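You operate a simulated robot arm through the tools that you are given. There is no shell and no other tool. Be economical: measure what you need, move in short steps, check, and stop when the job is done.

Carry out the task below with a simulated two-armed robot. There is one attempt and no reset: what you move stays moved.

TASK
Pick up the carton marked "65" from the high wall shelf with one hand, pass it to the other hand and put it on the right bench. Set down upright: carton.
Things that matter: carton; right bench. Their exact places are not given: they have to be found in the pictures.

It is judged by the outcome, as a careful person would: the job done as asked, and still so three seconds after it is handed in. It fails if anything else is knocked over, pushed out of place, dropped, spilled or broken.

THE ROBOT
Two 7-joint arms with two-finger parallel grippers on one trunk, on a base that drives. Base frame: it is fixed to the floor where the robot stands at the start and does not move with it; the origin is under the middle of the robot, x ahead of it, y to its left, z up; the surface under the hand at the start is at about z = 0.92. Readings come in m, rad, newtons and seconds.
The left shoulder is at the start at [0.124, 0.171, 1.162], the right one opposite. With the tool pointing down near the work surface each hand reaches from about 0.44 to 0.92 m from the robot's upright axis, wherever it stands, measured 20 degrees to its own side. Places, roughly: right bench [0.1, 1.9, 0.8]. Payload 4.4 kg a hand.
The tool frame of a hand sits at the grasp point between the pads (the TCP): z along the fingers, y along the line on which they close. The tips reach 0.023 m beyond it. Largest opening 0.094 m; finger width 0.038, thickness 0.01; the body of the gripper, 0.054 by 0.096 m, starts 0.039 m behind the TCP.
Orientation is that of the tool frame in the base frame, as a unit quaternion [w, x, y, z]. With the fingers straight down and closing along the base's y, the tool's x points along the base's -x, its y along +y and its z along -z.

THE INTERFACE
- The arms move only by the tool servo_tool. It takes "left_series", "right_series" or both (then of equal length, played together; a hand with none holds still); each is a list of rows, each an object of numbers (a shift or turn left out is 0, a gripper value left out holds the last): "dx", "dy", "dz": the shift along the tool's x, y, z in m; "wx", "wy", "wz": the turn, a rotation vector about the tool's x, y, z in rad; "jaw": the gripper command, from -1 (shut) to 1 (fully open), values between in proportion. In form: [{"dx": .., "dy": .., "dz": .., "wx": .., "wy": .., "wz": .., "jaw": ..}, ...]. A call has 1 to 10 rows; each row shifts and turns the commanded pose from where the row before left it, along the tool's axes as they then stand. Rows are played at 5 a second. More than 0.05 m and 0.15 rad between two rows, or a gripper value outside its range, and nothing of the call is played. A pose out of reach is approached as far as the arm can. The call stops where the force on the tool passes 40 N (or 10 N more than at its start, if that is more) or the arm is blocked; 0.2 s more then pass. The fingers move at their own pace (about 0.072 m/s each) and stop on an object; they squeeze with about 22 N. The grip force told is the motor's: it shows also when the fingers shut on nothing. Time passes only in rows, and 0.2 s behind the last, so rows that do not move let the fingers close. The reply holds the time, the measured pose of the TCP, the force on the tool along the base axes, the opening and the grip force, in the units named above and with some noise, with the torque about the TCP (base axes, N m) and any sound that the robot's microphone picked up.
- Cameras (640 x 400 px; columns grow to the right, rows downward): "scene" is now at [0.2298, -0.0086, 1.3869]; the picture's right is [-0.11, -0.99, 0.00], its down [0.30, -0.03, -0.95] and it looks along [0.95, -0.11, 0.30] (base axes); focal length 214 px, centre (320, 200). "left" rides on the left gripper at [0.086, -0.016, -0.074] in its tool frame; the picture's right is [0.18, 0.98, 0.00], its down [-0.58, 0.11, -0.81] and it looks along [-0.79, 0.15, 0.59] (tool axes); focal length 243 px, centre (320, 200). "right" rides on the right gripper at [0.086, 0.016, -0.074] in its tool frame; the picture's right is [-0.18, 0.98, 0.00], its down [-0.58, -0.11, -0.81] and it looks along [-0.79, -0.15, 0.59] (tool axes); focal length 243 px, centre (320, 200).
- snapshot(camera): a new picture of that camera. No time passes.
- move_column(by): slides the trunk up (or, below 0, down) by that many m; the arms and the scene camera ride with it, the base frame stays. It gives what a move gives, with no picture.
- drive_base(legs): drives the robot by 1 to 6 legs, each [ahead, left, turn to the left] in m, m and rad, along the robot's own axes; the way and the turn of a leg run together, so that a leg with both is an arc; at most 1.5 m and 3.142 rad a leg. The arms and the cameras ride along, it lands a little off, and it stops where it bumps. It gives what a move gives.
- aim_head(pan, tilt): turns the head with the scene camera to pan (to the left, within 1.396 rad either way) and tilt (down, from -0.506 to 1.204), counted from straight ahead of the robot. It gives what a move gives.
- probe_pixels(camera, pixels): for up to 12 pixels [column, row] of the newest picture of that camera ("zoom" is the newest enlarged one), the place [x, y, z] in the base frame of the surface seen there, good to about 0.003 m. No time passes.
- enlarge(camera, box): a new picture of the part [left, top, right, bottom] of that camera's present view, enlarged. No time passes.
- close_job(): hands the job in; it is judged then, once.

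Work in short steps. Measure before you move; look again where a grasp or a placing could have gone wrong, and mend it. You have 80 turns and 58 pictures in all, those below and enlarged ones among them. Open the grippers and draw the arms clear of the work before you hand the job in, unless the task says otherwise; then end with one line.

The tools are called after ">>>" as a command line: name --argument value ..., lists and objects as JSON in quotes. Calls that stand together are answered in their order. servo_tool: Moves the arms, as the interface text tells. Its arguments: {"type":"object","properties":{"left_series":{"type":"array"},"right_series":{"type":"array"}},"required":[]} The other tools are called the same way: move_column (by) slides the trunk up or down; drive_base (legs) drives the base; aim_head (pan, tilt) turns the head that bears the scene camera; snapshot (camera) takes a picture; probe_pixels (camera, pixels) gives the place of the surface under pixels of a picture; enlarge (camera, box) takes an enlarged picture of a part of a camera's view; close_job () hands the job in.

At the start:

```text
time_s: 0.0
left_tcp_pos: [0.5827, 0.1957, 1.1501]
left_ee_rot: [0.0, 0.0, 1.0, 0.0]
left_force: [0.9, 0.1, 0.6]
left_torque: [0.01, 0.01, 0.01]
left_width: 0.0939
left_finger_force: 0.1
right_tcp_pos: [0.4115, -0.2055, 1.1497]
right_ee_rot: [0.0, 0.0, 1.0, 0.0]
right_force: [-0.3, 0.4, -0.1]
right_torque: [-0.03, -0.04, -0.02]
right_width: 0.0943
right_finger_force: 0.1
trunk travel left (down, up): [-0.175, 0.213]
robot x, y, heading: [0.0004, -0.0001, -0.002]
head pan, tilt: [-0.113, -0.304]
```

scene: 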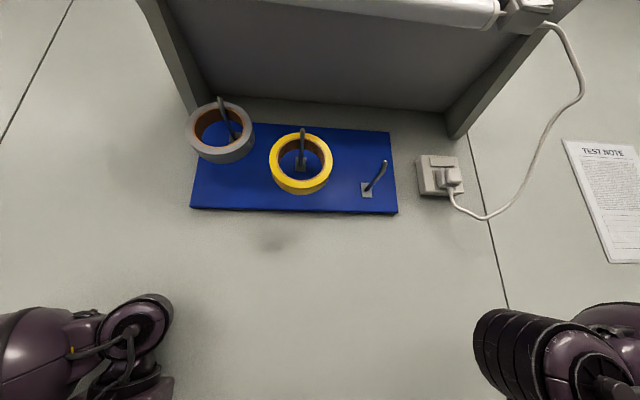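
right: 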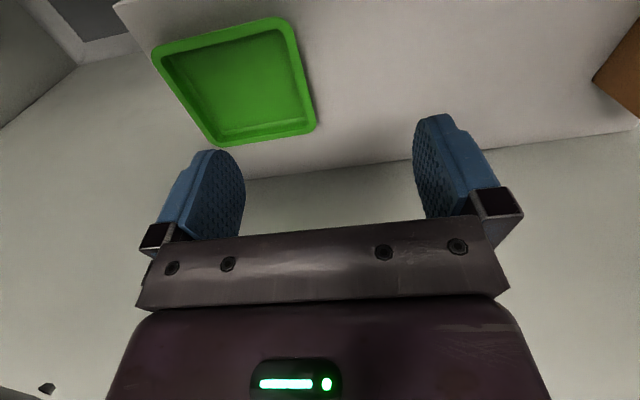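
left: 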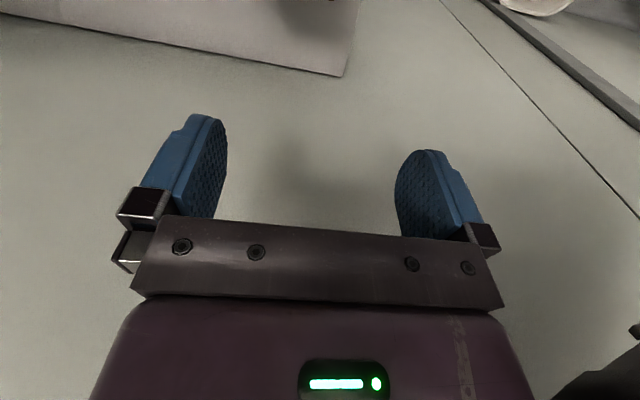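

The scene view shows the wall, a pegboard and the underside of a shelf, with no carton in sight. I'll tilt the head fully up to see the shelf.

>>> aim_head --pan 0.0 --tilt -0.1

>>> probe_pixels --camera "scene" --pixels '[[320, 80], [200, 20], [300, 2], [450, 20], [300, 260], [160, 60], [460, 120], [530, 10]]'

>>> snapshot --camera "scene"

```text
time_s: 0.7
left_tcp_pos: [0.5823, 0.1958, 1.1495]
left_ee_rot: [0.0, 0.0, 1.0, 0.0]
left_force: [-0.6, -0.1, 0.0]
left_torque: [0.01, 0.0, 0.0]
left_width: 0.0941
left_finger_force: 0.0
right_tcp_pos: [0.4092, -0.2068, 1.15]
right_ee_rot: [0.001, 0.0, 1.0, 0.0]
right_force: [0.4, -0.6, 0.1]
right_torque: [0.02, -0.03, -0.03]
right_width: 0.0939
right_finger_force: 0.0
trunk travel left (down, up): [-0.175, 0.213]
robot x, y, heading: [-0.0023, 0.0022, -0.001]
head pan, tilt: [0.0, -0.099]
```

```text
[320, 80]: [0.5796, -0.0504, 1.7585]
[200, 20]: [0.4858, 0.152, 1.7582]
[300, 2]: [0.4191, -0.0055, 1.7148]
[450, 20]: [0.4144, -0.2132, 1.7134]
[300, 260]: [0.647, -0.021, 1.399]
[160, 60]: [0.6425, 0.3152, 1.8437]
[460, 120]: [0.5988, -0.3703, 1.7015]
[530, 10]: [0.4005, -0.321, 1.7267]
```

```text
54 pictures are left
```

scene: 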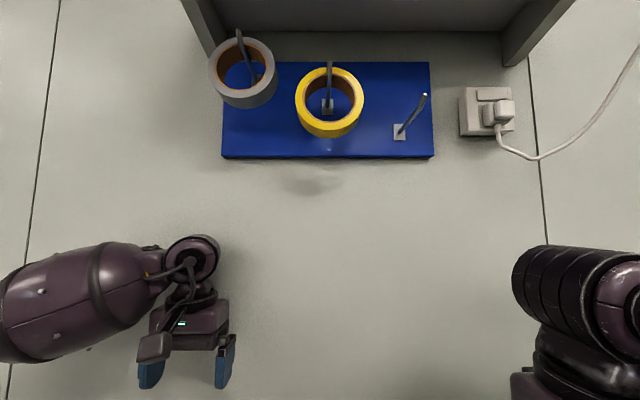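

The shelf underside is at z≈1.76 and the wall at x≈0.65, so the shelf top is out of sight from here. I'll look left and right before driving.

>>> aim_head --pan 1.39 --tilt 0.2

>>> snapshot --camera "scene"

>>> probe_pixels --camera "scene" --pixels '[[320, 200], [320, 250], [320, 300], [200, 250], [450, 250], [320, 350], [100, 300], [550, 300]]'

>>> aim_head --pan -1.39 --tilt 0.2

>>> snapshot --camera "scene"

```text
time_s: 2.3
left_tcp_pos: [0.5822, 0.1948, 1.1503]
left_ee_rot: [0.0, -0.001, 1.0, 0.0]
left_force: [0.4, 0.9, 0.3]
left_torque: [0.02, 0.0, 0.01]
left_width: 0.0941
left_finger_force: 0.1
right_tcp_pos: [0.4115, -0.2058, 1.149]
right_ee_rot: [0.0, 0.0, 1.0, 0.0]
right_force: [-0.3, -0.3, -0.4]
right_torque: [0.02, 0.0, 0.02]
right_width: 0.0938
right_finger_force: 0.0
trunk travel left (down, up): [-0.175, 0.213]
robot x, y, heading: [-0.0009, 0.0042, 0.004]
head pan, tilt: [1.389, 0.201]
```

```text
53 pictures are left
```

scene: 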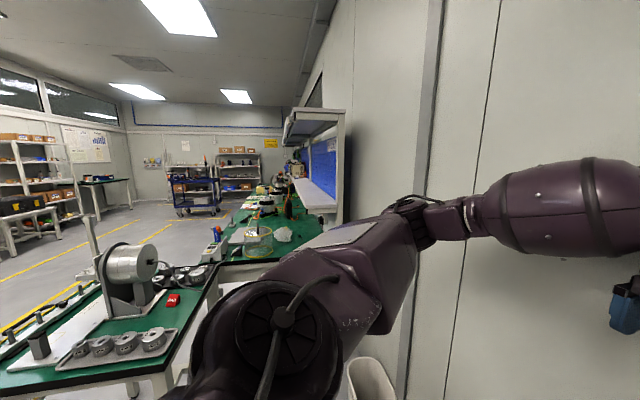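

```text
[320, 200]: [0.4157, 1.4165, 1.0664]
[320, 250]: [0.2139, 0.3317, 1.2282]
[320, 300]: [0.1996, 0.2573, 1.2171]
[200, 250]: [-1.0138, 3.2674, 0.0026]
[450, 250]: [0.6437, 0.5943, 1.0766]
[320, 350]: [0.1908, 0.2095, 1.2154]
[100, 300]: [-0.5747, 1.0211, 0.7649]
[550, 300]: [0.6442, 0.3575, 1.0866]
```

```text
time_s: 4.7
left_tcp_pos: [0.5824, 0.1956, 1.1497]
left_ee_rot: [0.0, 0.0, 1.0, 0.0]
left_force: [-0.2, 0.3, 0.8]
left_torque: [0.0, -0.02, -0.02]
left_width: 0.094
left_finger_force: 0.1
right_tcp_pos: [0.4107, -0.2053, 1.1498]
right_ee_rot: [0.0, 0.0, 1.0, 0.001]
right_force: [-0.5, 0.1, -0.7]
right_torque: [0.02, 0.01, 0.0]
right_width: 0.0939
right_finger_force: 0.0
trunk travel left (down, up): [-0.175, 0.213]
robot x, y, heading: [-0.0006, 0.0037, 0.004]
head pan, tilt: [-1.389, 0.201]
```

```text
52 pictures are left
```

scene: 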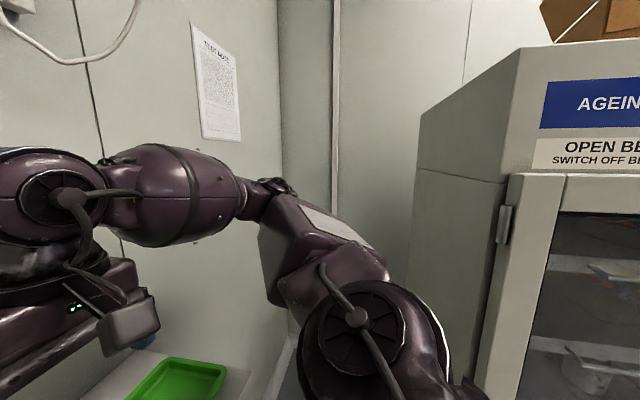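

Benches lie to my left and a cabinet to my right. I'll look down in front, and to the left again with a steeper tilt.

>>> aim_head --pan 0 --tilt 0.9

>>> snapshot --camera "scene"

>>> probe_pixels --camera "scene" --pixels '[[320, 100], [320, 200], [320, 300], [320, 380], [240, 200], [420, 200], [100, 120], [560, 120]]'

```text
time_s: 6.2
left_tcp_pos: [0.5835, 0.195, 1.1506]
left_ee_rot: [0.0, -0.001, 1.0, 0.001]
left_force: [0.4, -0.2, -1.2]
left_torque: [0.01, -0.02, 0.01]
left_width: 0.0942
left_finger_force: 0.1
right_tcp_pos: [0.4102, -0.2054, 1.1495]
right_ee_rot: [0.0, 0.001, 1.0, 0.0]
right_force: [0.2, 0.1, 0.2]
right_torque: [0.01, 0.01, 0.03]
right_width: 0.0938
right_finger_force: 0.1
trunk travel left (down, up): [-0.175, 0.213]
robot x, y, heading: [-0.0017, -0.0024, 0.0]
head pan, tilt: [0.0, 0.901]
```

```text
51 pictures are left
```

scene: 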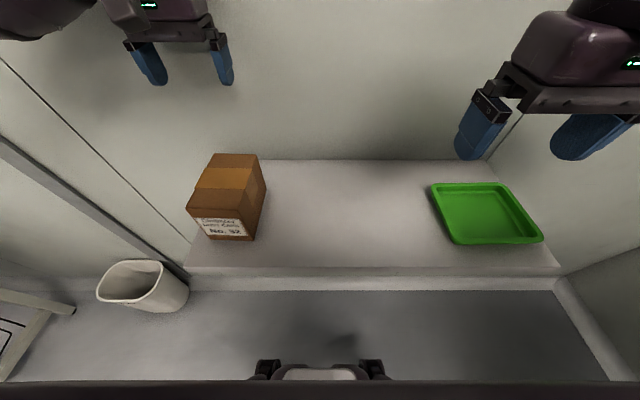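

```text
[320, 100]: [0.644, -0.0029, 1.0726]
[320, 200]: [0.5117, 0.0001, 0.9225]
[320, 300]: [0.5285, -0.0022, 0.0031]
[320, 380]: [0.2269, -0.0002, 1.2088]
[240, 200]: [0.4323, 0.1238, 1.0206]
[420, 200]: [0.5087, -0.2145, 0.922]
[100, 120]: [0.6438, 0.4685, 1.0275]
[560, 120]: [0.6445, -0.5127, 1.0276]
```

A lower shelf holds carton "No. 32" and a green tray, so "65" must be on the high shelf. I'll back off slightly, raise the trunk and look up.

>>> drive_base --legs '[[-0.3, 0, 0]]'

>>> move_column --by 0.21

>>> aim_head --pan 0 --tilt -0.3

>>> snapshot --camera "scene"

>>> aim_head --pan 1.39 --tilt 0.5

>>> snapshot --camera "scene"

```text
time_s: 8.4
left_tcp_pos: [0.2844, 0.2011, 1.1483]
left_ee_rot: [-0.001, -0.005, 1.0, 0.0]
left_force: [-0.3, -0.5, 0.5]
left_torque: [0.01, 0.05, -0.03]
left_width: 0.0941
left_finger_force: 0.0
right_tcp_pos: [0.1142, -0.2015, 1.1499]
right_ee_rot: [-0.002, -0.006, 1.0, 0.001]
right_force: [-0.1, 0.6, 0.3]
right_torque: [0.01, 0.02, -0.01]
right_width: 0.0942
right_finger_force: 0.1
trunk travel left (down, up): [-0.175, 0.213]
robot x, y, heading: [-0.2973, 0.0007, 0.01]
head pan, tilt: [0.0, 0.901]
stopped in leg 1: the robot was blocked; the commanded pose is now the measured one
```

```text
time_s: 10.7
left_tcp_pos: [0.2806, 0.1988, 1.3606]
left_ee_rot: [0.0, -0.003, 1.0, 0.0]
left_force: [-0.3, -0.4, -0.4]
left_torque: [0.03, -0.01, 0.0]
left_width: 0.0944
left_finger_force: 0.0
right_tcp_pos: [0.1109, -0.2012, 1.3604]
right_ee_rot: [0.001, -0.004, 1.0, 0.001]
right_force: [-0.4, 0.7, 0.3]
right_torque: [0.04, 0.02, -0.01]
right_width: 0.0943
right_finger_force: 0.0
trunk travel left (down, up): [-0.385, 0.003]
robot x, y, heading: [-0.3001, -0.0012, 0.003]
head pan, tilt: [0.0, 0.901]
```

```text
time_s: 12.1
left_tcp_pos: [0.2813, 0.199, 1.3584]
left_ee_rot: [0.0, -0.004, 1.0, 0.001]
left_force: [0.4, 0.6, 0.3]
left_torque: [-0.02, 0.0, 0.0]
left_width: 0.0941
left_finger_force: 0.2
right_tcp_pos: [0.113, -0.2033, 1.3593]
right_ee_rot: [-0.001, -0.004, 1.0, 0.0]
right_force: [0.4, 0.6, 0.6]
right_torque: [0.01, -0.01, -0.02]
right_width: 0.0938
right_finger_force: 0.1
trunk travel left (down, up): [-0.385, 0.003]
robot x, y, heading: [-0.2985, 0.0032, 0.005]
head pan, tilt: [0.0, -0.3]
```

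```text
50 pictures are left
```

scene: 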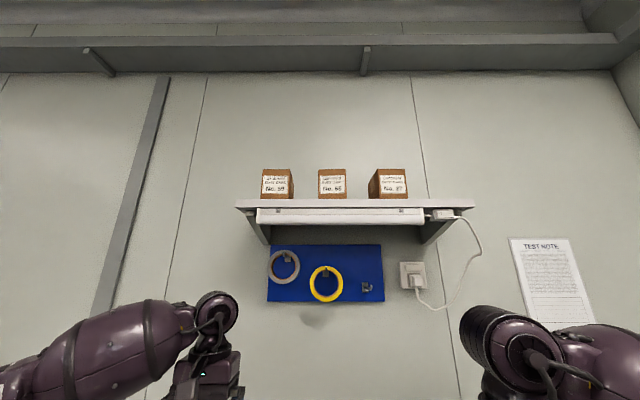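

```text
time_s: 13.6
left_tcp_pos: [0.2817, 0.1986, 1.3597]
left_ee_rot: [0.001, -0.003, 1.0, 0.0]
left_force: [-0.6, 0.7, -1.2]
left_torque: [0.0, -0.02, 0.02]
left_width: 0.0942
left_finger_force: 0.0
right_tcp_pos: [0.1122, -0.2024, 1.3594]
right_ee_rot: [-0.001, -0.004, 1.0, 0.001]
right_force: [0.7, 0.2, 0.9]
right_torque: [0.0, -0.04, 0.01]
right_width: 0.0941
right_finger_force: 0.0
trunk travel left (down, up): [-0.385, 0.003]
robot x, y, heading: [-0.2982, -0.0004, 0.003]
head pan, tilt: [1.389, 0.499]
```

```text
49 pictures are left
```

scene: 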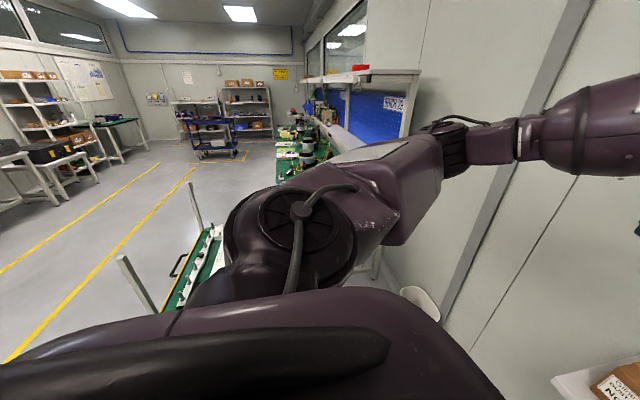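

Three cartons sit on the high shelf; I'll aim there, enlarge and probe them. The drive also reported being blocked near its end, so I'll check the surroundings with the current picture.

>>> probe_pixels --camera "scene" --pixels '[[200, 255], [175, 300], [215, 235], [195, 215], [130, 280], [120, 330], [100, 300], [410, 300], [280, 190]]'

>>> aim_head --pan 0 --tilt -0.3

>>> enlarge --camera "scene" --box '[220, 150, 480, 312]'

```text
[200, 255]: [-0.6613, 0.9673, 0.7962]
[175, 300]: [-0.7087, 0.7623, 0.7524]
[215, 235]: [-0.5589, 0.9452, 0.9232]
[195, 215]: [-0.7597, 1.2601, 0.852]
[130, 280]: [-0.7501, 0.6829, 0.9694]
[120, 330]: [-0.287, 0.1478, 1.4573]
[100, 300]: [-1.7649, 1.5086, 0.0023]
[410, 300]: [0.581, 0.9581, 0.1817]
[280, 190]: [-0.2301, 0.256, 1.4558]
```

```text
time_s: 15.1
left_tcp_pos: [0.2814, 0.1982, 1.3609]
left_ee_rot: [0.0, -0.004, 1.0, 0.0]
left_force: [0.1, -0.3, 0.5]
left_torque: [0.01, -0.03, 0.0]
left_width: 0.094
left_finger_force: 0.1
right_tcp_pos: [0.1128, -0.2028, 1.3599]
right_ee_rot: [-0.001, -0.004, 1.0, 0.001]
right_force: [-0.1, 0.9, -0.6]
right_torque: [-0.03, 0.01, -0.01]
right_width: 0.0939
right_finger_force: 0.0
trunk travel left (down, up): [-0.385, 0.003]
robot x, y, heading: [-0.3, 0.0039, 0.009]
head pan, tilt: [0.0, -0.3]
```

```text
2.46 times, centred on (350, 231) of scene
```

zoom: 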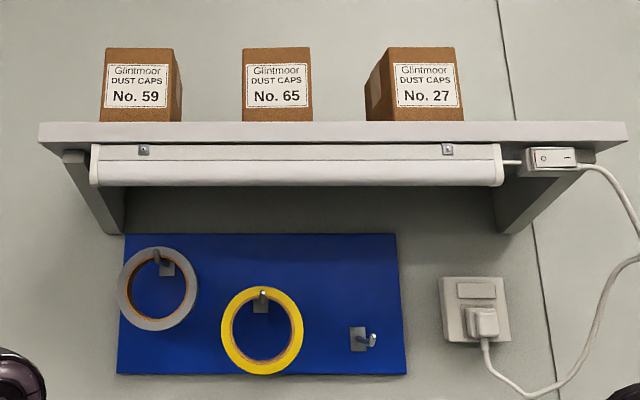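

Carton 65 is the middle one. I'll probe its face, its neighbours and the shelf edge.

>>> probe_pixels --camera "zoom" --pixels '[[246, 55], [309, 55], [246, 117], [309, 117], [277, 85], [176, 70], [180, 112], [105, 110], [369, 112], [386, 85], [277, 132], [277, 160]]'

>>> aim_head --pan 1.39 --tilt 1.0

>>> snapshot --camera "scene"

>>> aim_head --pan -1.39 --tilt 0.8

>>> snapshot --camera "scene"

```text
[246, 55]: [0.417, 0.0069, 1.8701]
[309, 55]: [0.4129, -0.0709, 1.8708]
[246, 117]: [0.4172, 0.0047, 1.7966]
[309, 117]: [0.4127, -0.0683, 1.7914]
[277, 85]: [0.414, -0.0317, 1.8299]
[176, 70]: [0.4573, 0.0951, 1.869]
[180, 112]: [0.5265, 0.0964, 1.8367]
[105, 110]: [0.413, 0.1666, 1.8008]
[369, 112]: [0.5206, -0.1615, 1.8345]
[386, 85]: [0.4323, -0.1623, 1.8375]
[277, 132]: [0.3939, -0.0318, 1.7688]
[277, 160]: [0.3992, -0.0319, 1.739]
```

```text
time_s: 16.6
left_tcp_pos: [0.2823, 0.1987, 1.3602]
left_ee_rot: [0.0, -0.003, 1.0, 0.0]
left_force: [0.1, 0.4, -0.3]
left_torque: [0.05, 0.0, 0.02]
left_width: 0.0941
left_finger_force: 0.2
right_tcp_pos: [0.113, -0.203, 1.3599]
right_ee_rot: [0.0, -0.006, 1.0, 0.001]
right_force: [0.5, -0.5, 0.3]
right_torque: [0.0, 0.03, 0.0]
right_width: 0.0941
right_finger_force: 0.2
trunk travel left (down, up): [-0.385, 0.003]
robot x, y, heading: [-0.3017, 0.0008, 0.007]
head pan, tilt: [1.389, 1.0]
```

```text
47 pictures are left
```

scene: 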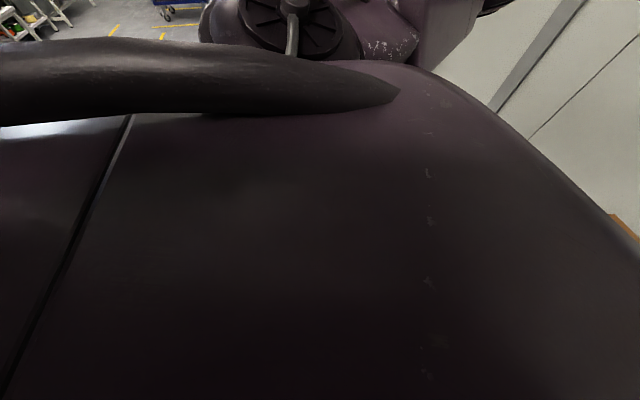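

```text
time_s: 19.1
left_tcp_pos: [0.2825, 0.1992, 1.3598]
left_ee_rot: [0.001, -0.004, 1.0, 0.0]
left_force: [0.3, -0.7, -0.2]
left_torque: [-0.03, 0.01, 0.01]
left_width: 0.0939
left_finger_force: 0.0
right_tcp_pos: [0.1127, -0.2016, 1.3595]
right_ee_rot: [-0.001, -0.004, 1.0, 0.001]
right_force: [0.3, 0.0, -0.8]
right_torque: [0.0, -0.02, -0.02]
right_width: 0.094
right_finger_force: 0.0
trunk travel left (down, up): [-0.385, 0.003]
robot x, y, heading: [-0.3009, 0.003, 0.004]
head pan, tilt: [-1.389, 0.799]
```

```text
46 pictures are left
```

scene: 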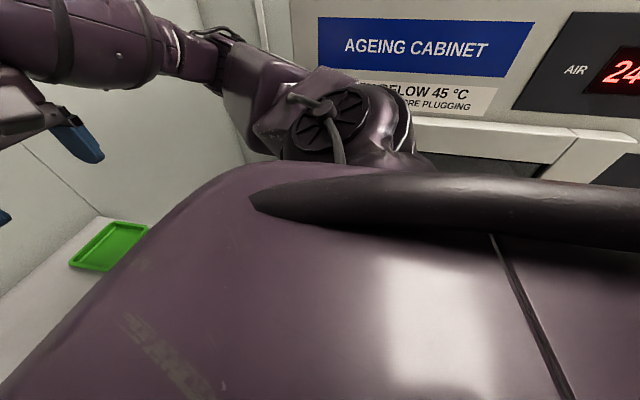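

Carton 65's front face is at x≈0.415, y from about +0.01 to −0.072 and z≈1.785–1.875, with about 0.09 m free on either side. I'll pitch the left hand to point forward (25° down), then raise it clear in front of the shelf.

>>> servo_tool --left_series '[{"wy": -0.142, "jaw": 1}, {"wy": -0.142}, {"wy": -0.142}, {"wy": -0.142}, {"wy": -0.142}, {"wy": -0.142}, {"wy": -0.142}, {"wy": -0.14}]'

>>> servo_tool --left_series '[{"dx": -0.0453, "dz": -0.0211}, {"dx": -0.0453, "dz": -0.0211}, {"dx": -0.0453, "dz": -0.0211}, {"dx": -0.0453, "dz": -0.0211}, {"dx": -0.0453, "dz": -0.0211}, {"dx": -0.0453, "dz": -0.0211}, {"dx": -0.0453, "dz": -0.0211}, {"dx": -0.0453, "dz": -0.0211}, {"dx": -0.0453, "dz": -0.0211}]'

>>> snapshot --camera "left"

```text
time_s: 20.9
left_tcp_pos: [0.2824, 0.1992, 1.361]
left_ee_rot: [0.538, -0.003, 0.843, 0.002]
left_force: [0.1, 0.2, -1.1]
left_torque: [-0.02, -0.03, -0.04]
left_width: 0.094
left_finger_force: 0.1
right_tcp_pos: [0.1128, -0.2021, 1.3603]
right_ee_rot: [0.0, -0.005, 1.0, 0.001]
right_force: [0.0, -1.2, 0.6]
right_torque: [-0.01, 0.03, -0.02]
right_width: 0.0943
right_finger_force: 0.1
trunk travel left (down, up): [-0.385, 0.003]
robot x, y, heading: [-0.2981, 0.0005, 0.004]
head pan, tilt: [-1.389, 0.799]
```

```text
time_s: 22.9
left_tcp_pos: [0.2818, 0.1998, 1.8103]
left_ee_rot: [0.537, -0.003, 0.843, 0.003]
left_force: [-0.5, 0.5, 0.1]
left_torque: [0.03, 0.03, 0.01]
left_width: 0.0942
left_finger_force: 0.0
right_tcp_pos: [0.1127, -0.2031, 1.3603]
right_ee_rot: [0.0, -0.004, 1.0, 0.0]
right_force: [-0.8, 0.0, -0.3]
right_torque: [-0.01, 0.01, 0.03]
right_width: 0.0941
right_finger_force: 0.1
trunk travel left (down, up): [-0.385, 0.003]
robot x, y, heading: [-0.2984, 0.0002, 0.005]
head pan, tilt: [-1.389, 0.799]
```

```text
45 pictures are left
```

left: 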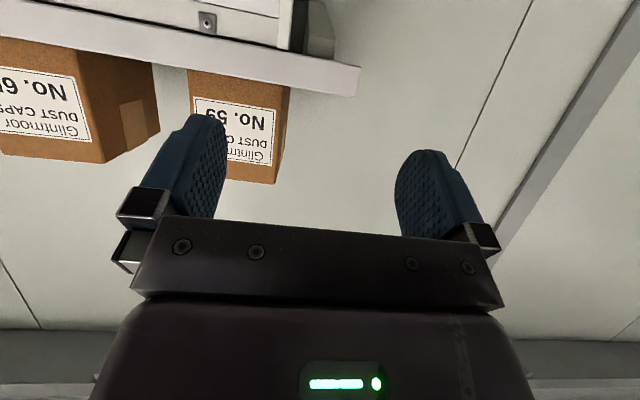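

The raise worked, and the left camera sees carton 65 upside down at upper left, with its left side spanning columns 80–158. I'll probe its side edges for depth and yaw.

>>> probe_pixels --camera "left" --pixels '[[85, 90], [150, 80], [105, 155], [155, 125], [105, 160], [120, 70], [20, 150], [85, 55], [155, 110], [195, 80], [100, 45], [270, 180]]'

```text
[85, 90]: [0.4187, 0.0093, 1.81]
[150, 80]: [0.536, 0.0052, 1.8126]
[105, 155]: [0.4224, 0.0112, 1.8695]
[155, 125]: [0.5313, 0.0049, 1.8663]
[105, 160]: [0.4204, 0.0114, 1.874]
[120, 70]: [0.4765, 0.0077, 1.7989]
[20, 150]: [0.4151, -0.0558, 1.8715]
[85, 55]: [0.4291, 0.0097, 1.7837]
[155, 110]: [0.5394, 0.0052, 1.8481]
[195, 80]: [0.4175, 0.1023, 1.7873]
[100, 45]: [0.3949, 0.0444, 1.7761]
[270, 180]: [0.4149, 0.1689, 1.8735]
```

Carton 65 is 0.13 deep, 0.08 wide and yawed about −0.05 rad, with its front centre at y≈−0.031. I'll move the left hand across to y≈−0.03, pitch it to 15° down and match the yaw.

>>> servo_tool --left_series '[{"dy": -0.0462}, {"dy": -0.0462}, {"dy": -0.0462}, {"dy": -0.0462}, {"dy": -0.0462}, {"wy": -0.0875}, {"wy": -0.0875}, {"wx": 0.053, "wz": 0.0142}, {}]'

>>> aim_head --pan 0 --tilt -0.4

>>> snapshot --camera "scene"

```text
time_s: 24.9
left_tcp_pos: [0.2843, -0.0322, 1.8105]
left_ee_rot: [0.609, 0.019, 0.793, -0.015]
left_force: [0.2, 0.2, 0.5]
left_torque: [0.01, -0.01, 0.0]
left_width: 0.0938
left_finger_force: 0.1
right_tcp_pos: [0.1127, -0.2017, 1.3603]
right_ee_rot: [-0.001, -0.005, 1.0, 0.001]
right_force: [-0.4, -0.5, -0.1]
right_torque: [0.01, 0.04, -0.02]
right_width: 0.0939
right_finger_force: 0.1
trunk travel left (down, up): [-0.385, 0.003]
robot x, y, heading: [-0.2989, 0.0044, 0.003]
head pan, tilt: [-1.389, 0.799]
```

```text
time_s: 26.4
left_tcp_pos: [0.2846, -0.0323, 1.8105]
left_ee_rot: [0.609, 0.02, 0.793, -0.015]
left_force: [0.4, 0.2, 0.3]
left_torque: [-0.01, -0.03, 0.03]
left_width: 0.0941
left_finger_force: 0.0
right_tcp_pos: [0.1123, -0.2016, 1.3605]
right_ee_rot: [-0.002, -0.005, 1.0, 0.001]
right_force: [0.2, -0.1, -0.1]
right_torque: [-0.04, 0.01, 0.01]
right_width: 0.094
right_finger_force: 0.0
trunk travel left (down, up): [-0.385, 0.003]
robot x, y, heading: [-0.2981, -0.0022, 0.009]
head pan, tilt: [0.0, -0.4]
```

```text
44 pictures are left
```

scene: 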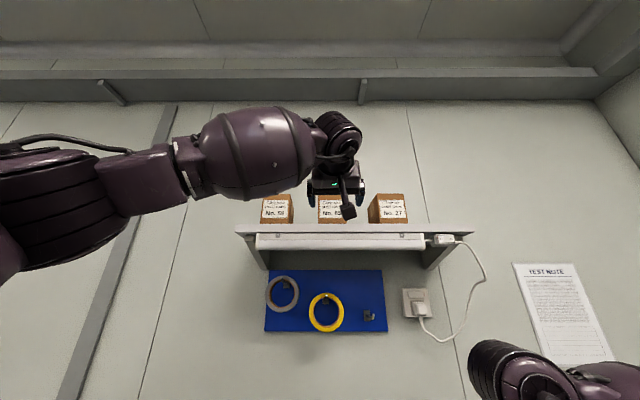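

The left hand is aligned in front of carton 65. I'll raise it 0.03 and go forward to x≈0.365, stopping short of the carton.

>>> servo_tool --left_series '[{"dx": -0.029, "dz": -0.0078}, {"dx": -0.0104, "dy": 0.0019, "dz": 0.0386}, {"dx": -0.0104, "dy": 0.0019, "dz": 0.0386}, {}]'

>>> snapshot --camera "left"

>>> enlarge --camera "scene" --box '[240, 150, 440, 275]'

```text
time_s: 27.4
left_tcp_pos: [0.3646, -0.0298, 1.8383]
left_ee_rot: [0.609, 0.02, 0.793, -0.016]
left_force: [1.3, 0.1, -0.5]
left_torque: [-0.02, 0.02, 0.01]
left_width: 0.0942
left_finger_force: 0.0
right_tcp_pos: [0.1119, -0.2017, 1.3585]
right_ee_rot: [0.0, -0.005, 1.0, 0.001]
right_force: [0.4, -0.1, -0.2]
right_torque: [-0.05, -0.04, -0.01]
right_width: 0.0938
right_finger_force: 0.1
trunk travel left (down, up): [-0.385, 0.003]
robot x, y, heading: [-0.3005, -0.0017, 0.005]
head pan, tilt: [0.0, -0.4]
```

```text
43 pictures are left
```

left: 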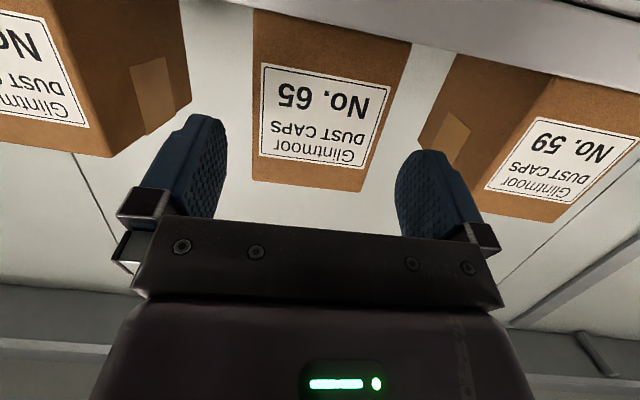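

```text
3.20 times, centred on (340, 212) of scene
```

zoom: 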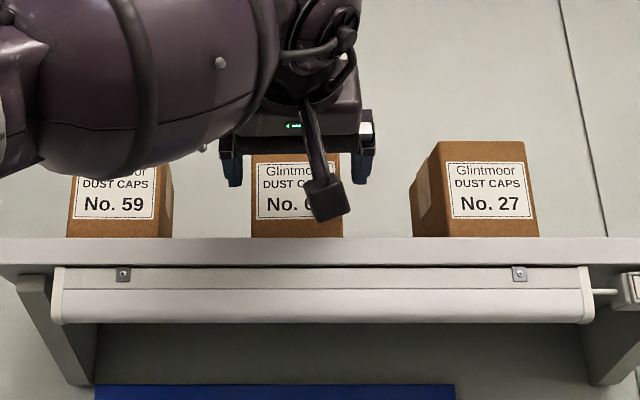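

The carton lies between the pads; I'll probe its front edges for exact centring.

>>> probe_pixels --camera "left" --pixels '[[255, 100], [255, 170], [385, 80], [368, 165], [400, 60], [310, 186], [256, 40], [380, 130]]'

```text
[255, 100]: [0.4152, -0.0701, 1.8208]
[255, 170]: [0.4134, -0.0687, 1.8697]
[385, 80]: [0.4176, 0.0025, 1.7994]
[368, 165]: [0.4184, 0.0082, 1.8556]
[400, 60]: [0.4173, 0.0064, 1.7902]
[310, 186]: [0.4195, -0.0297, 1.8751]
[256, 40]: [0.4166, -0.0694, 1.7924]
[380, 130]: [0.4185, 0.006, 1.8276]
```

Centre is y≈−0.030 and width 0.081, so it's well centred. I'll advance 0.075 in small rows and keep the jaw open.

>>> servo_tool --left_series '[{"dx": -0.0048, "dy": 0.0007, "dz": 0.0181}, {"dx": -0.0048, "dy": 0.0007, "dz": 0.0181}, {"dx": -0.0048, "dy": 0.0007, "dz": 0.0181}, {"dx": -0.0048, "dy": 0.0007, "dz": 0.0181}, {}]'

>>> snapshot --camera "left"

```text
time_s: 28.6
left_tcp_pos: [0.4239, -0.0264, 1.8253]
left_ee_rot: [0.609, 0.02, 0.793, -0.015]
left_force: [0.2, -0.2, 0.1]
left_torque: [0.0, 0.02, 0.0]
left_width: 0.0941
left_finger_force: 0.1
left hand out of reach, approached as far as the arm can: row 3, 4
right_tcp_pos: [0.1132, -0.2029, 1.3594]
right_ee_rot: [-0.001, -0.005, 1.0, 0.001]
right_force: [0.5, -0.9, -0.9]
right_torque: [0.03, 0.03, 0.02]
right_width: 0.0937
right_finger_force: 0.1
trunk travel left (down, up): [-0.385, 0.003]
robot x, y, heading: [-0.3003, 0.0008, 0.004]
head pan, tilt: [0.0, -0.4]
```

```text
41 pictures are left
```

left: 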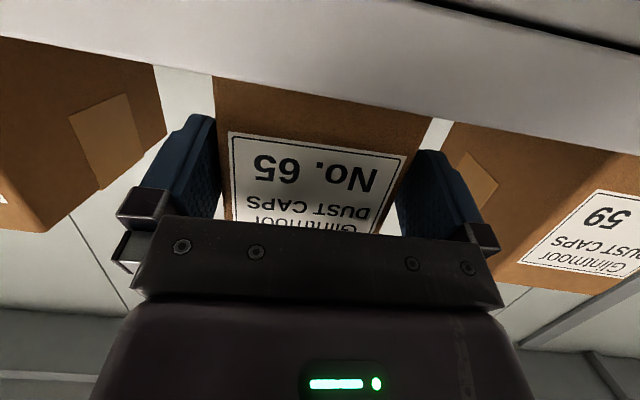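

The arm reached its limit at x=0.424. I'll retract about 0.2 m, drive the base 0.13 ahead, then redo the approach.

>>> servo_tool --left_series '[{"dx": 0.0104, "dy": -0.0019, "dz": -0.0386}, {"dx": 0.0104, "dy": -0.0019, "dz": -0.0386}, {"dx": 0.0104, "dy": -0.0019, "dz": -0.0386}, {"dx": 0.0104, "dy": -0.0019, "dz": -0.0386}, {"dx": 0.0104, "dy": -0.0019, "dz": -0.0386}, {}]'

>>> drive_base --legs '[[0.13, 0, 0]]'

```text
time_s: 30.0
left_tcp_pos: [0.2237, -0.0254, 1.8245]
left_ee_rot: [0.608, 0.018, 0.794, -0.014]
left_force: [-0.2, 1.2, -0.1]
left_torque: [0.0, 0.01, 0.0]
left_width: 0.0938
left_finger_force: 0.0
right_tcp_pos: [0.1131, -0.2015, 1.3589]
right_ee_rot: [-0.001, -0.005, 1.0, 0.0]
right_force: [0.2, 1.1, -0.7]
right_torque: [0.01, 0.01, 0.0]
right_width: 0.094
right_finger_force: 0.0
trunk travel left (down, up): [-0.385, 0.003]
robot x, y, heading: [-0.2977, -0.0003, 0.001]
head pan, tilt: [0.0, -0.4]
```

```text
time_s: 31.3
left_tcp_pos: [0.3503, -0.0258, 1.8263]
left_ee_rot: [0.608, 0.02, 0.793, -0.016]
left_force: [-0.3, -0.6, -0.4]
left_torque: [0.0, 0.0, -0.02]
left_width: 0.094
left_finger_force: 0.2
right_tcp_pos: [0.2416, -0.2018, 1.3604]
right_ee_rot: [-0.001, -0.004, 1.0, 0.002]
right_force: [-0.1, -0.2, 0.7]
right_torque: [-0.04, -0.01, -0.01]
right_width: 0.0942
right_finger_force: 0.1
trunk travel left (down, up): [-0.385, 0.003]
robot x, y, heading: [-0.1685, 0.0021, 0.006]
head pan, tilt: [0.0, -0.4]
```

Now at x=0.350, y=−0.026, z=1.826. I'll correct y and z, then advance 0.09.

>>> servo_tool --left_series '[{"dx": -0.0116, "dz": -0.0031, "dy": -0.005}, {}, {"dx": -0.0058, "dy": 0.001, "dz": 0.0217}, {"dx": -0.0058, "dy": 0.001, "dz": 0.0217}, {"dx": -0.0058, "dy": 0.001, "dz": 0.0217}, {"dx": -0.0058, "dy": 0.001, "dz": 0.0217}, {}]'

>>> snapshot --camera "left"

>>> snapshot --camera "scene"

```text
time_s: 32.9
left_tcp_pos: [0.4404, -0.0304, 1.8384]
left_ee_rot: [0.609, 0.02, 0.793, -0.015]
left_force: [0.9, -0.1, 0.3]
left_torque: [0.03, 0.0, 0.02]
left_width: 0.094
left_finger_force: 0.1
right_tcp_pos: [0.2409, -0.2017, 1.36]
right_ee_rot: [0.0, -0.004, 1.0, 0.001]
right_force: [-0.2, 0.2, -1.1]
right_torque: [-0.01, -0.03, -0.01]
right_width: 0.0941
right_finger_force: 0.1
trunk travel left (down, up): [-0.385, 0.003]
robot x, y, heading: [-0.1715, -0.0, 0.007]
head pan, tilt: [0.0, -0.4]
```

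```text
40 pictures are left
```

left: 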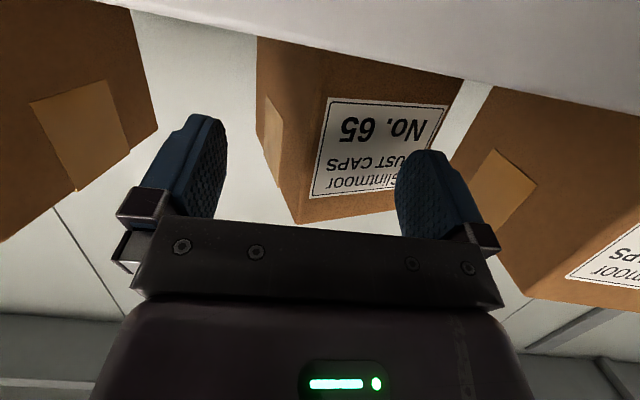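

```text
39 pictures are left
```

scene: 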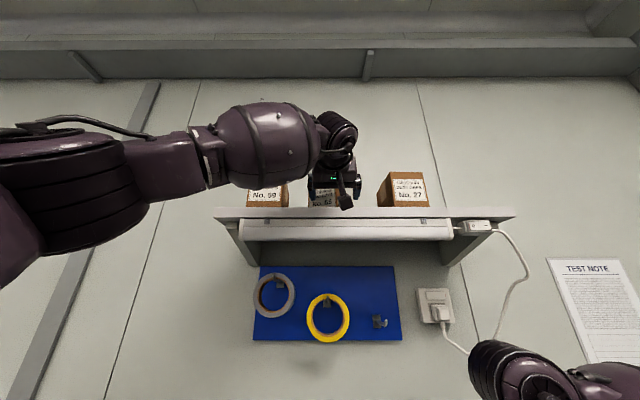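

The carton looks yawed and shifted relative to the hand, so I'll probe where it is now.

>>> probe_pixels --camera "left" --pixels '[[262, 60], [300, 90], [298, 215], [310, 190], [262, 130], [450, 90], [395, 160], [390, 212], [320, 70], [155, 120], [500, 110], [430, 95]]'

>>> enlarge --camera "scene" --box '[240, 130, 440, 255]'

```text
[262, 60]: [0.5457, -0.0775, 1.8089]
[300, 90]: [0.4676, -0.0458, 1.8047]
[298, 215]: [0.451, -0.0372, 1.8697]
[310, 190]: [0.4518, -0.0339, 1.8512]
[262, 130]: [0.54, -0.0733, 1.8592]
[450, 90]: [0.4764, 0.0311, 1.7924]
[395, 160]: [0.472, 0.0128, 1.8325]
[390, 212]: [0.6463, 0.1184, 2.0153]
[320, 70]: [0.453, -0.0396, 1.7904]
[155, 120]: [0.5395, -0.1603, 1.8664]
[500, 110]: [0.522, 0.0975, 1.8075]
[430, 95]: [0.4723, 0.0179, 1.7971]
```

```text
3.20 times, centred on (340, 192) of scene
```

zoom: 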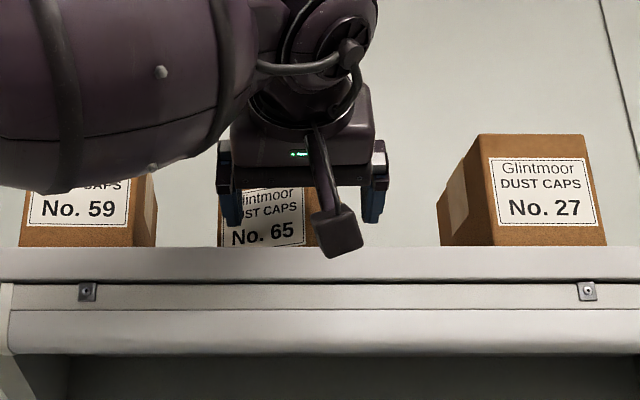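

Carton 65 has been turned to about −0.37 rad: front corners now near (0.450,−0.040) and (0.479,0.036), still standing and clear of its neighbours. Before re-approaching I'll check the finger positions in this picture against the TCP reading.

>>> probe_pixels --camera "left" --pixels '[[220, 160], [402, 190], [412, 165], [205, 120], [430, 155], [190, 190], [455, 200], [225, 135]]'

```text
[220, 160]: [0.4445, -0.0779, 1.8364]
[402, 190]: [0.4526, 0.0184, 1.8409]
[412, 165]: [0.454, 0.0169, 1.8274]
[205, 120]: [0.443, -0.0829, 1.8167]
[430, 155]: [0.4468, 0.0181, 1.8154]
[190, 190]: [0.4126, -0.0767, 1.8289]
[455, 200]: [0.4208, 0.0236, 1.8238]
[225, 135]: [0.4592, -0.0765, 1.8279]
```

The TCP reading agrees with the picture (inner faces at −0.077 and +0.0175), so the first, reach-limited approach probably disturbed the carton. I'll retract, pitch to 40° down for camera clearance over the shelf, yaw to −0.37 and drive closer.

>>> servo_tool --left_series '[{"dx": 0.0104, "dy": -0.0019, "dz": -0.0386}, {"dx": 0.0104, "dy": -0.0019, "dz": -0.0386}, {"dx": 0.0104, "dy": -0.0019, "dz": -0.0386}, {"dx": 0.0104, "dy": -0.0019, "dz": -0.0386}, {"dx": 0.0104, "dy": -0.0019, "dz": -0.0386}, {"dx": 0.0104, "dy": -0.0019, "dz": -0.0386}, {}]'

>>> servo_tool --left_series '[{"wy": 0.145}, {"wy": 0.145}, {"wy": 0.145}, {"wx": 0.0817, "wz": 0.0686}, {"wx": 0.0817, "wz": 0.0686}, {"wx": 0.0817, "wz": 0.0686}, {"dy": 0.04}, {}]'

>>> drive_base --legs '[[0.12, 0, 0]]'

>>> snapshot --camera "left"

```text
time_s: 34.5
left_tcp_pos: [0.2005, -0.0333, 1.8353]
left_ee_rot: [0.608, 0.02, 0.794, -0.015]
left_force: [-0.6, 0.2, 0.2]
left_torque: [-0.02, 0.04, -0.01]
left_width: 0.094
left_finger_force: 0.1
right_tcp_pos: [0.2431, -0.2019, 1.361]
right_ee_rot: [-0.001, -0.004, 1.0, 0.0]
right_force: [0.3, -0.5, 0.3]
right_torque: [-0.05, 0.02, 0.02]
right_width: 0.094
right_finger_force: 0.0
trunk travel left (down, up): [-0.385, 0.003]
robot x, y, heading: [-0.1683, 0.0029, -0.001]
head pan, tilt: [0.0, -0.4]
```

```text
time_s: 36.3
left_tcp_pos: [0.213, 0.0028, 1.8381]
left_ee_rot: [0.416, 0.169, 0.89, -0.077]
left_force: [-0.6, 0.4, 1.0]
left_torque: [0.0, 0.0, 0.03]
left_width: 0.0942
left_finger_force: 0.2
right_tcp_pos: [0.2403, -0.2044, 1.3599]
right_ee_rot: [0.0, -0.004, 1.0, 0.002]
right_force: [0.3, -1.0, 0.1]
right_torque: [0.02, -0.02, -0.02]
right_width: 0.0941
right_finger_force: 0.1
trunk travel left (down, up): [-0.385, 0.003]
robot x, y, heading: [-0.1723, -0.0016, 0.005]
head pan, tilt: [0.0, -0.4]
```

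```text
time_s: 37.5
left_tcp_pos: [0.3332, 0.0074, 1.8374]
left_ee_rot: [0.417, 0.165, 0.891, -0.077]
left_force: [-0.3, -0.7, -0.2]
left_torque: [0.0, -0.01, 0.01]
left_width: 0.0941
left_finger_force: 0.0
right_tcp_pos: [0.3606, -0.1995, 1.3589]
right_ee_rot: [0.0, -0.005, 1.0, 0.001]
right_force: [0.3, -0.5, 0.6]
right_torque: [0.0, 0.03, 0.01]
right_width: 0.094
right_finger_force: 0.1
trunk travel left (down, up): [-0.385, 0.003]
robot x, y, heading: [-0.0506, 0.0051, 0.005]
head pan, tilt: [0.0, -0.4]
```

```text
37 pictures are left
```

left: 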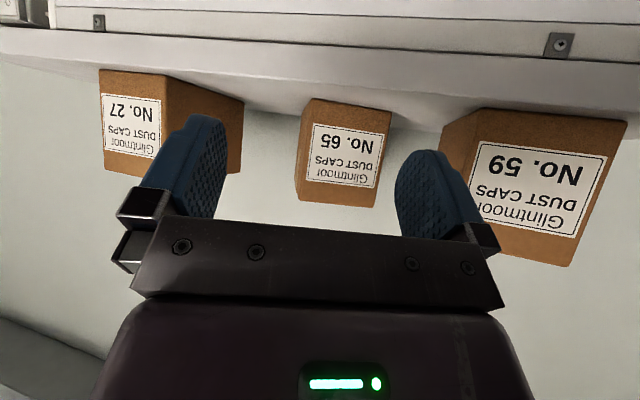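

The carton faces the hand nearly squarely now. I'll enlarge and probe its edges for accurate yaw and centre.

>>> enlarge --camera "left" --box '[260, 80, 420, 220]'

```text
2.86 times, centred on (340, 150) of left
```

zoom: 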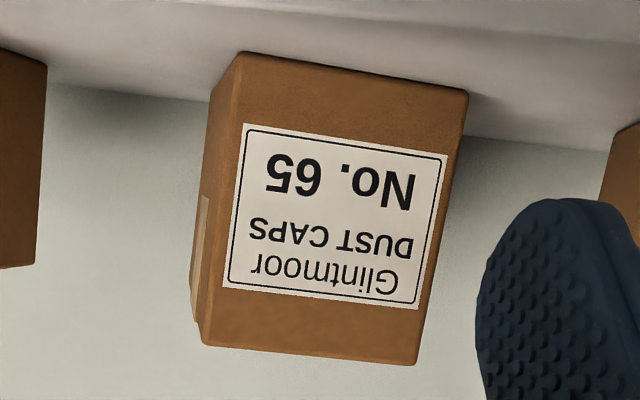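

>>> probe_pixels --camera "zoom" --pixels '[[240, 75], [222, 200], [206, 330], [464, 100], [440, 230], [417, 355], [330, 330], [310, 345], [215, 100], [196, 260], [230, 140], [350, 80]]'

```text
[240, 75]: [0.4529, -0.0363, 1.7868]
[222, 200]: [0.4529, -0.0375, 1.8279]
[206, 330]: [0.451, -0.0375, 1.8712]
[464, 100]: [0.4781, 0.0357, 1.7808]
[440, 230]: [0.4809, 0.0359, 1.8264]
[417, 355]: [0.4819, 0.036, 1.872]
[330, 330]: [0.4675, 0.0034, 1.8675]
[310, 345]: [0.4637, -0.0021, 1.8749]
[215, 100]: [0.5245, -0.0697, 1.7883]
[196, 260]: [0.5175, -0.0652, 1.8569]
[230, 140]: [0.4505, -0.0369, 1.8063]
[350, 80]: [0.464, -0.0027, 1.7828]
```

Carton yaw is −0.385 with front centre (0.466, −0.001). I'll align laterally, raise to z≈1.85 and advance to about 20 mm short of the face, then check.

>>> servo_tool --left_series '[{"wx": 0.013, "wz": 0.011, "dy": 0.042, "dx": -0.0097, "dz": -0.0081}, {"dx": -0.0257, "dz": 0.0306}, {"dx": -0.0257, "dz": 0.0306}, {}, {}]'

>>> snapshot --camera "left"

>>> probe_pixels --camera "left" --pixels '[[220, 170], [225, 140], [402, 190], [412, 165]]'

```text
time_s: 38.8
left_tcp_pos: [0.4231, 0.0162, 1.8527]
left_ee_rot: [0.415, 0.173, 0.89, -0.079]
left_force: [-0.1, 0.3, -0.8]
left_torque: [0.02, -0.01, 0.04]
left_width: 0.0938
left_finger_force: 0.2
right_tcp_pos: [0.3621, -0.2004, 1.3601]
right_ee_rot: [-0.001, -0.006, 1.0, 0.001]
right_force: [0.0, -0.3, 0.0]
right_torque: [0.02, 0.03, 0.0]
right_width: 0.0939
right_finger_force: 0.0
trunk travel left (down, up): [-0.385, 0.003]
robot x, y, heading: [-0.0483, -0.0025, 0.01]
head pan, tilt: [0.0, -0.4]
```

```text
35 pictures are left
```

left: 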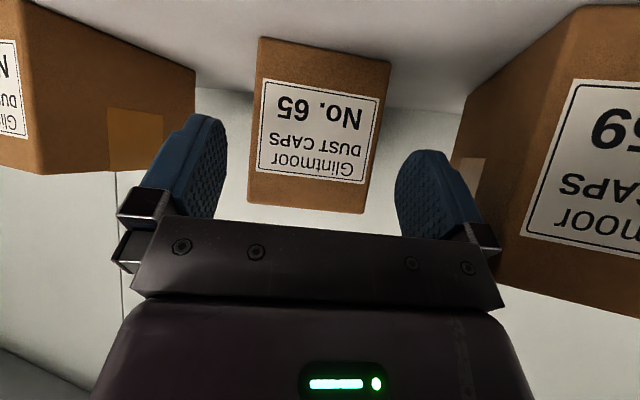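

```text
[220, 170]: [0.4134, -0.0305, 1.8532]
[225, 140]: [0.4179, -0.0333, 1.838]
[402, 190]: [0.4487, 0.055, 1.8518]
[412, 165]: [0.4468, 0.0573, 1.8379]
```

Lateral alignment is within 1 mm, with margins of about 7 and 5 mm. I'll nudge +1 mm and advance 0.045, then look again.

>>> servo_tool --left_series '[{"dy": 0.001, "dx": -0.0096, "dz": 0.0115}, {"dx": -0.0096, "dz": 0.0115}, {"dx": -0.0096, "dz": 0.0115}, {}]'

>>> enlarge --camera "left" --box '[160, 20, 480, 220]'

>>> probe_pixels --camera "zoom" --pixels '[[190, 80], [180, 300], [440, 100], [420, 300], [130, 300], [490, 320]]'

```text
time_s: 39.8
left_tcp_pos: [0.4632, 0.0007, 1.8508]
left_ee_rot: [0.415, 0.174, 0.89, -0.081]
left_force: [0.0, -0.3, 0.4]
left_torque: [-0.02, 0.01, 0.02]
left_width: 0.0939
left_finger_force: 0.1
right_tcp_pos: [0.3608, -0.2006, 1.3597]
right_ee_rot: [0.0, -0.005, 1.0, 0.001]
right_force: [0.2, 0.4, 0.3]
right_torque: [0.0, 0.01, 0.02]
right_width: 0.094
right_finger_force: 0.0
trunk travel left (down, up): [-0.385, 0.003]
robot x, y, heading: [-0.0477, 0.0019, 0.003]
head pan, tilt: [0.0, -0.4]
```

```text
2.00 times, centred on (320, 120) of left
```

zoom: 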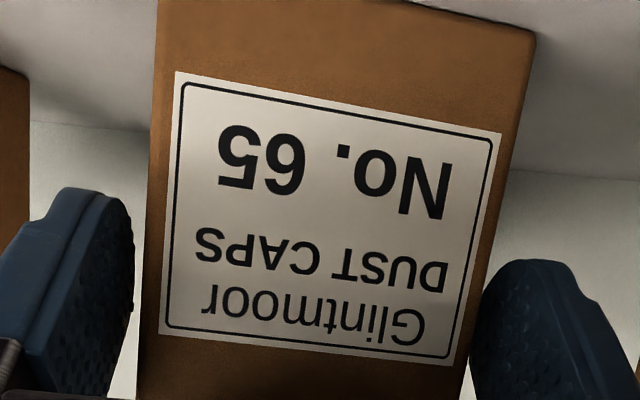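

```text
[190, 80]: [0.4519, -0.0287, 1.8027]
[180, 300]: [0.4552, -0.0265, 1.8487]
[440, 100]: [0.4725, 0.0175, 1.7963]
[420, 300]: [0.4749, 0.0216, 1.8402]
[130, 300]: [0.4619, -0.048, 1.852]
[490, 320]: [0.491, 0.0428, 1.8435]
```

The carton is unmoved and the fingers straddle it. I'll advance the last 0.026 and check before closing.

>>> servo_tool --left_series '[{"dx": -0.0084, "dz": 0.01}, {"dx": -0.0084, "dz": 0.01}, {}]'

>>> snapshot --camera "left"

```text
time_s: 40.5
left_tcp_pos: [0.4878, -0.0089, 1.8508]
left_ee_rot: [0.415, 0.173, 0.89, -0.08]
left_force: [0.3, -0.2, 0.2]
left_torque: [0.06, -0.01, 0.0]
left_width: 0.0939
left_finger_force: 0.1
right_tcp_pos: [0.3611, -0.2004, 1.3595]
right_ee_rot: [0.001, -0.006, 1.0, 0.001]
right_force: [-0.6, 0.7, 0.2]
right_torque: [0.04, 0.0, 0.01]
right_width: 0.0939
right_finger_force: 0.0
trunk travel left (down, up): [-0.385, 0.003]
robot x, y, heading: [-0.0504, 0.0034, 0.006]
head pan, tilt: [0.0, -0.4]
```

```text
33 pictures are left
```

left: 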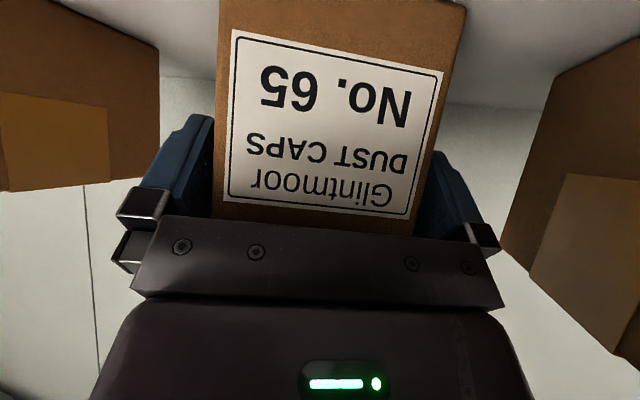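

The carton sits between both fingers, so I'll close the jaw.

>>> servo_tool --left_series '[{"jaw": -1}, {}, {}, {}, {}]'

```text
time_s: 41.8
left_tcp_pos: [0.4878, -0.0084, 1.8517]
left_ee_rot: [0.415, 0.174, 0.889, -0.081]
left_force: [0.1, -1.2, 1.4]
left_torque: [-0.13, -0.14, -0.12]
left_width: 0.0819
left_finger_force: 22.1
right_tcp_pos: [0.3608, -0.1995, 1.3605]
right_ee_rot: [-0.001, -0.005, 1.0, 0.001]
right_force: [0.3, 0.2, 0.1]
right_torque: [-0.01, -0.04, -0.01]
right_width: 0.0939
right_finger_force: 0.1
trunk travel left (down, up): [-0.385, 0.003]
robot x, y, heading: [-0.0517, 0.0021, 0.002]
head pan, tilt: [0.0, -0.4]
```

Gripped at 0.082 width with 22 N. I'll lift it 0.04 slowly.

>>> servo_tool --left_series '[{"dx": -0.0115, "dz": -0.0096}, {"dx": -0.0115, "dz": -0.0096}, {"dx": -0.0115, "dz": -0.0096}, {}]'

>>> snapshot --camera "left"

```text
time_s: 42.8
left_tcp_pos: [0.4893, -0.0077, 1.8941]
left_ee_rot: [0.416, 0.173, 0.889, -0.08]
left_force: [-0.4, 1.3, -2.4]
left_torque: [0.05, 0.13, 0.0]
left_width: 0.0817
left_finger_force: 22.1
right_tcp_pos: [0.3619, -0.1995, 1.3598]
right_ee_rot: [-0.001, -0.006, 1.0, 0.001]
right_force: [0.6, 0.2, -0.9]
right_torque: [-0.02, -0.01, 0.0]
right_width: 0.0937
right_finger_force: 0.1
trunk travel left (down, up): [-0.385, 0.003]
robot x, y, heading: [-0.0523, 0.0008, 0.01]
head pan, tilt: [0.0, -0.4]
```

```text
32 pictures are left
```

left: 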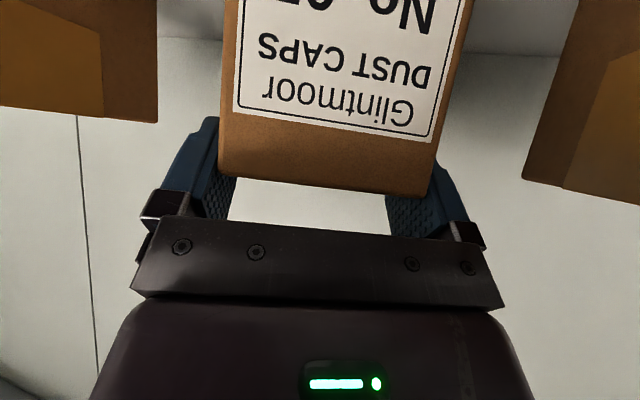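

The carton's position in the hand changed (its top edge is now at row 180), so I'll probe whether it slipped or tilted.

>>> probe_pixels --camera "left" --pixels '[[240, 165], [425, 185], [330, 180], [245, 110], [430, 130], [245, 20], [455, 20], [330, 100]]'

>>> enlarge --camera "scene" --box '[220, 60, 440, 200]'

```text
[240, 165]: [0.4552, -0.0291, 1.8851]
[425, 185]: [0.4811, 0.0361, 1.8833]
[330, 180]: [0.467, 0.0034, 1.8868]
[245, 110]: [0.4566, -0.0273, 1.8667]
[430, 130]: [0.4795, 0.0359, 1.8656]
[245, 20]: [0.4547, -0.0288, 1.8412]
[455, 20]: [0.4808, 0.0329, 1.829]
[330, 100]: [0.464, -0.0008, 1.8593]
```

```text
2.86 times, centred on (330, 130) of scene
```

zoom: 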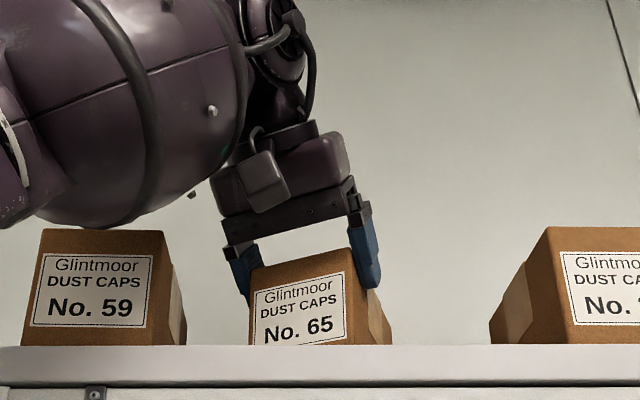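

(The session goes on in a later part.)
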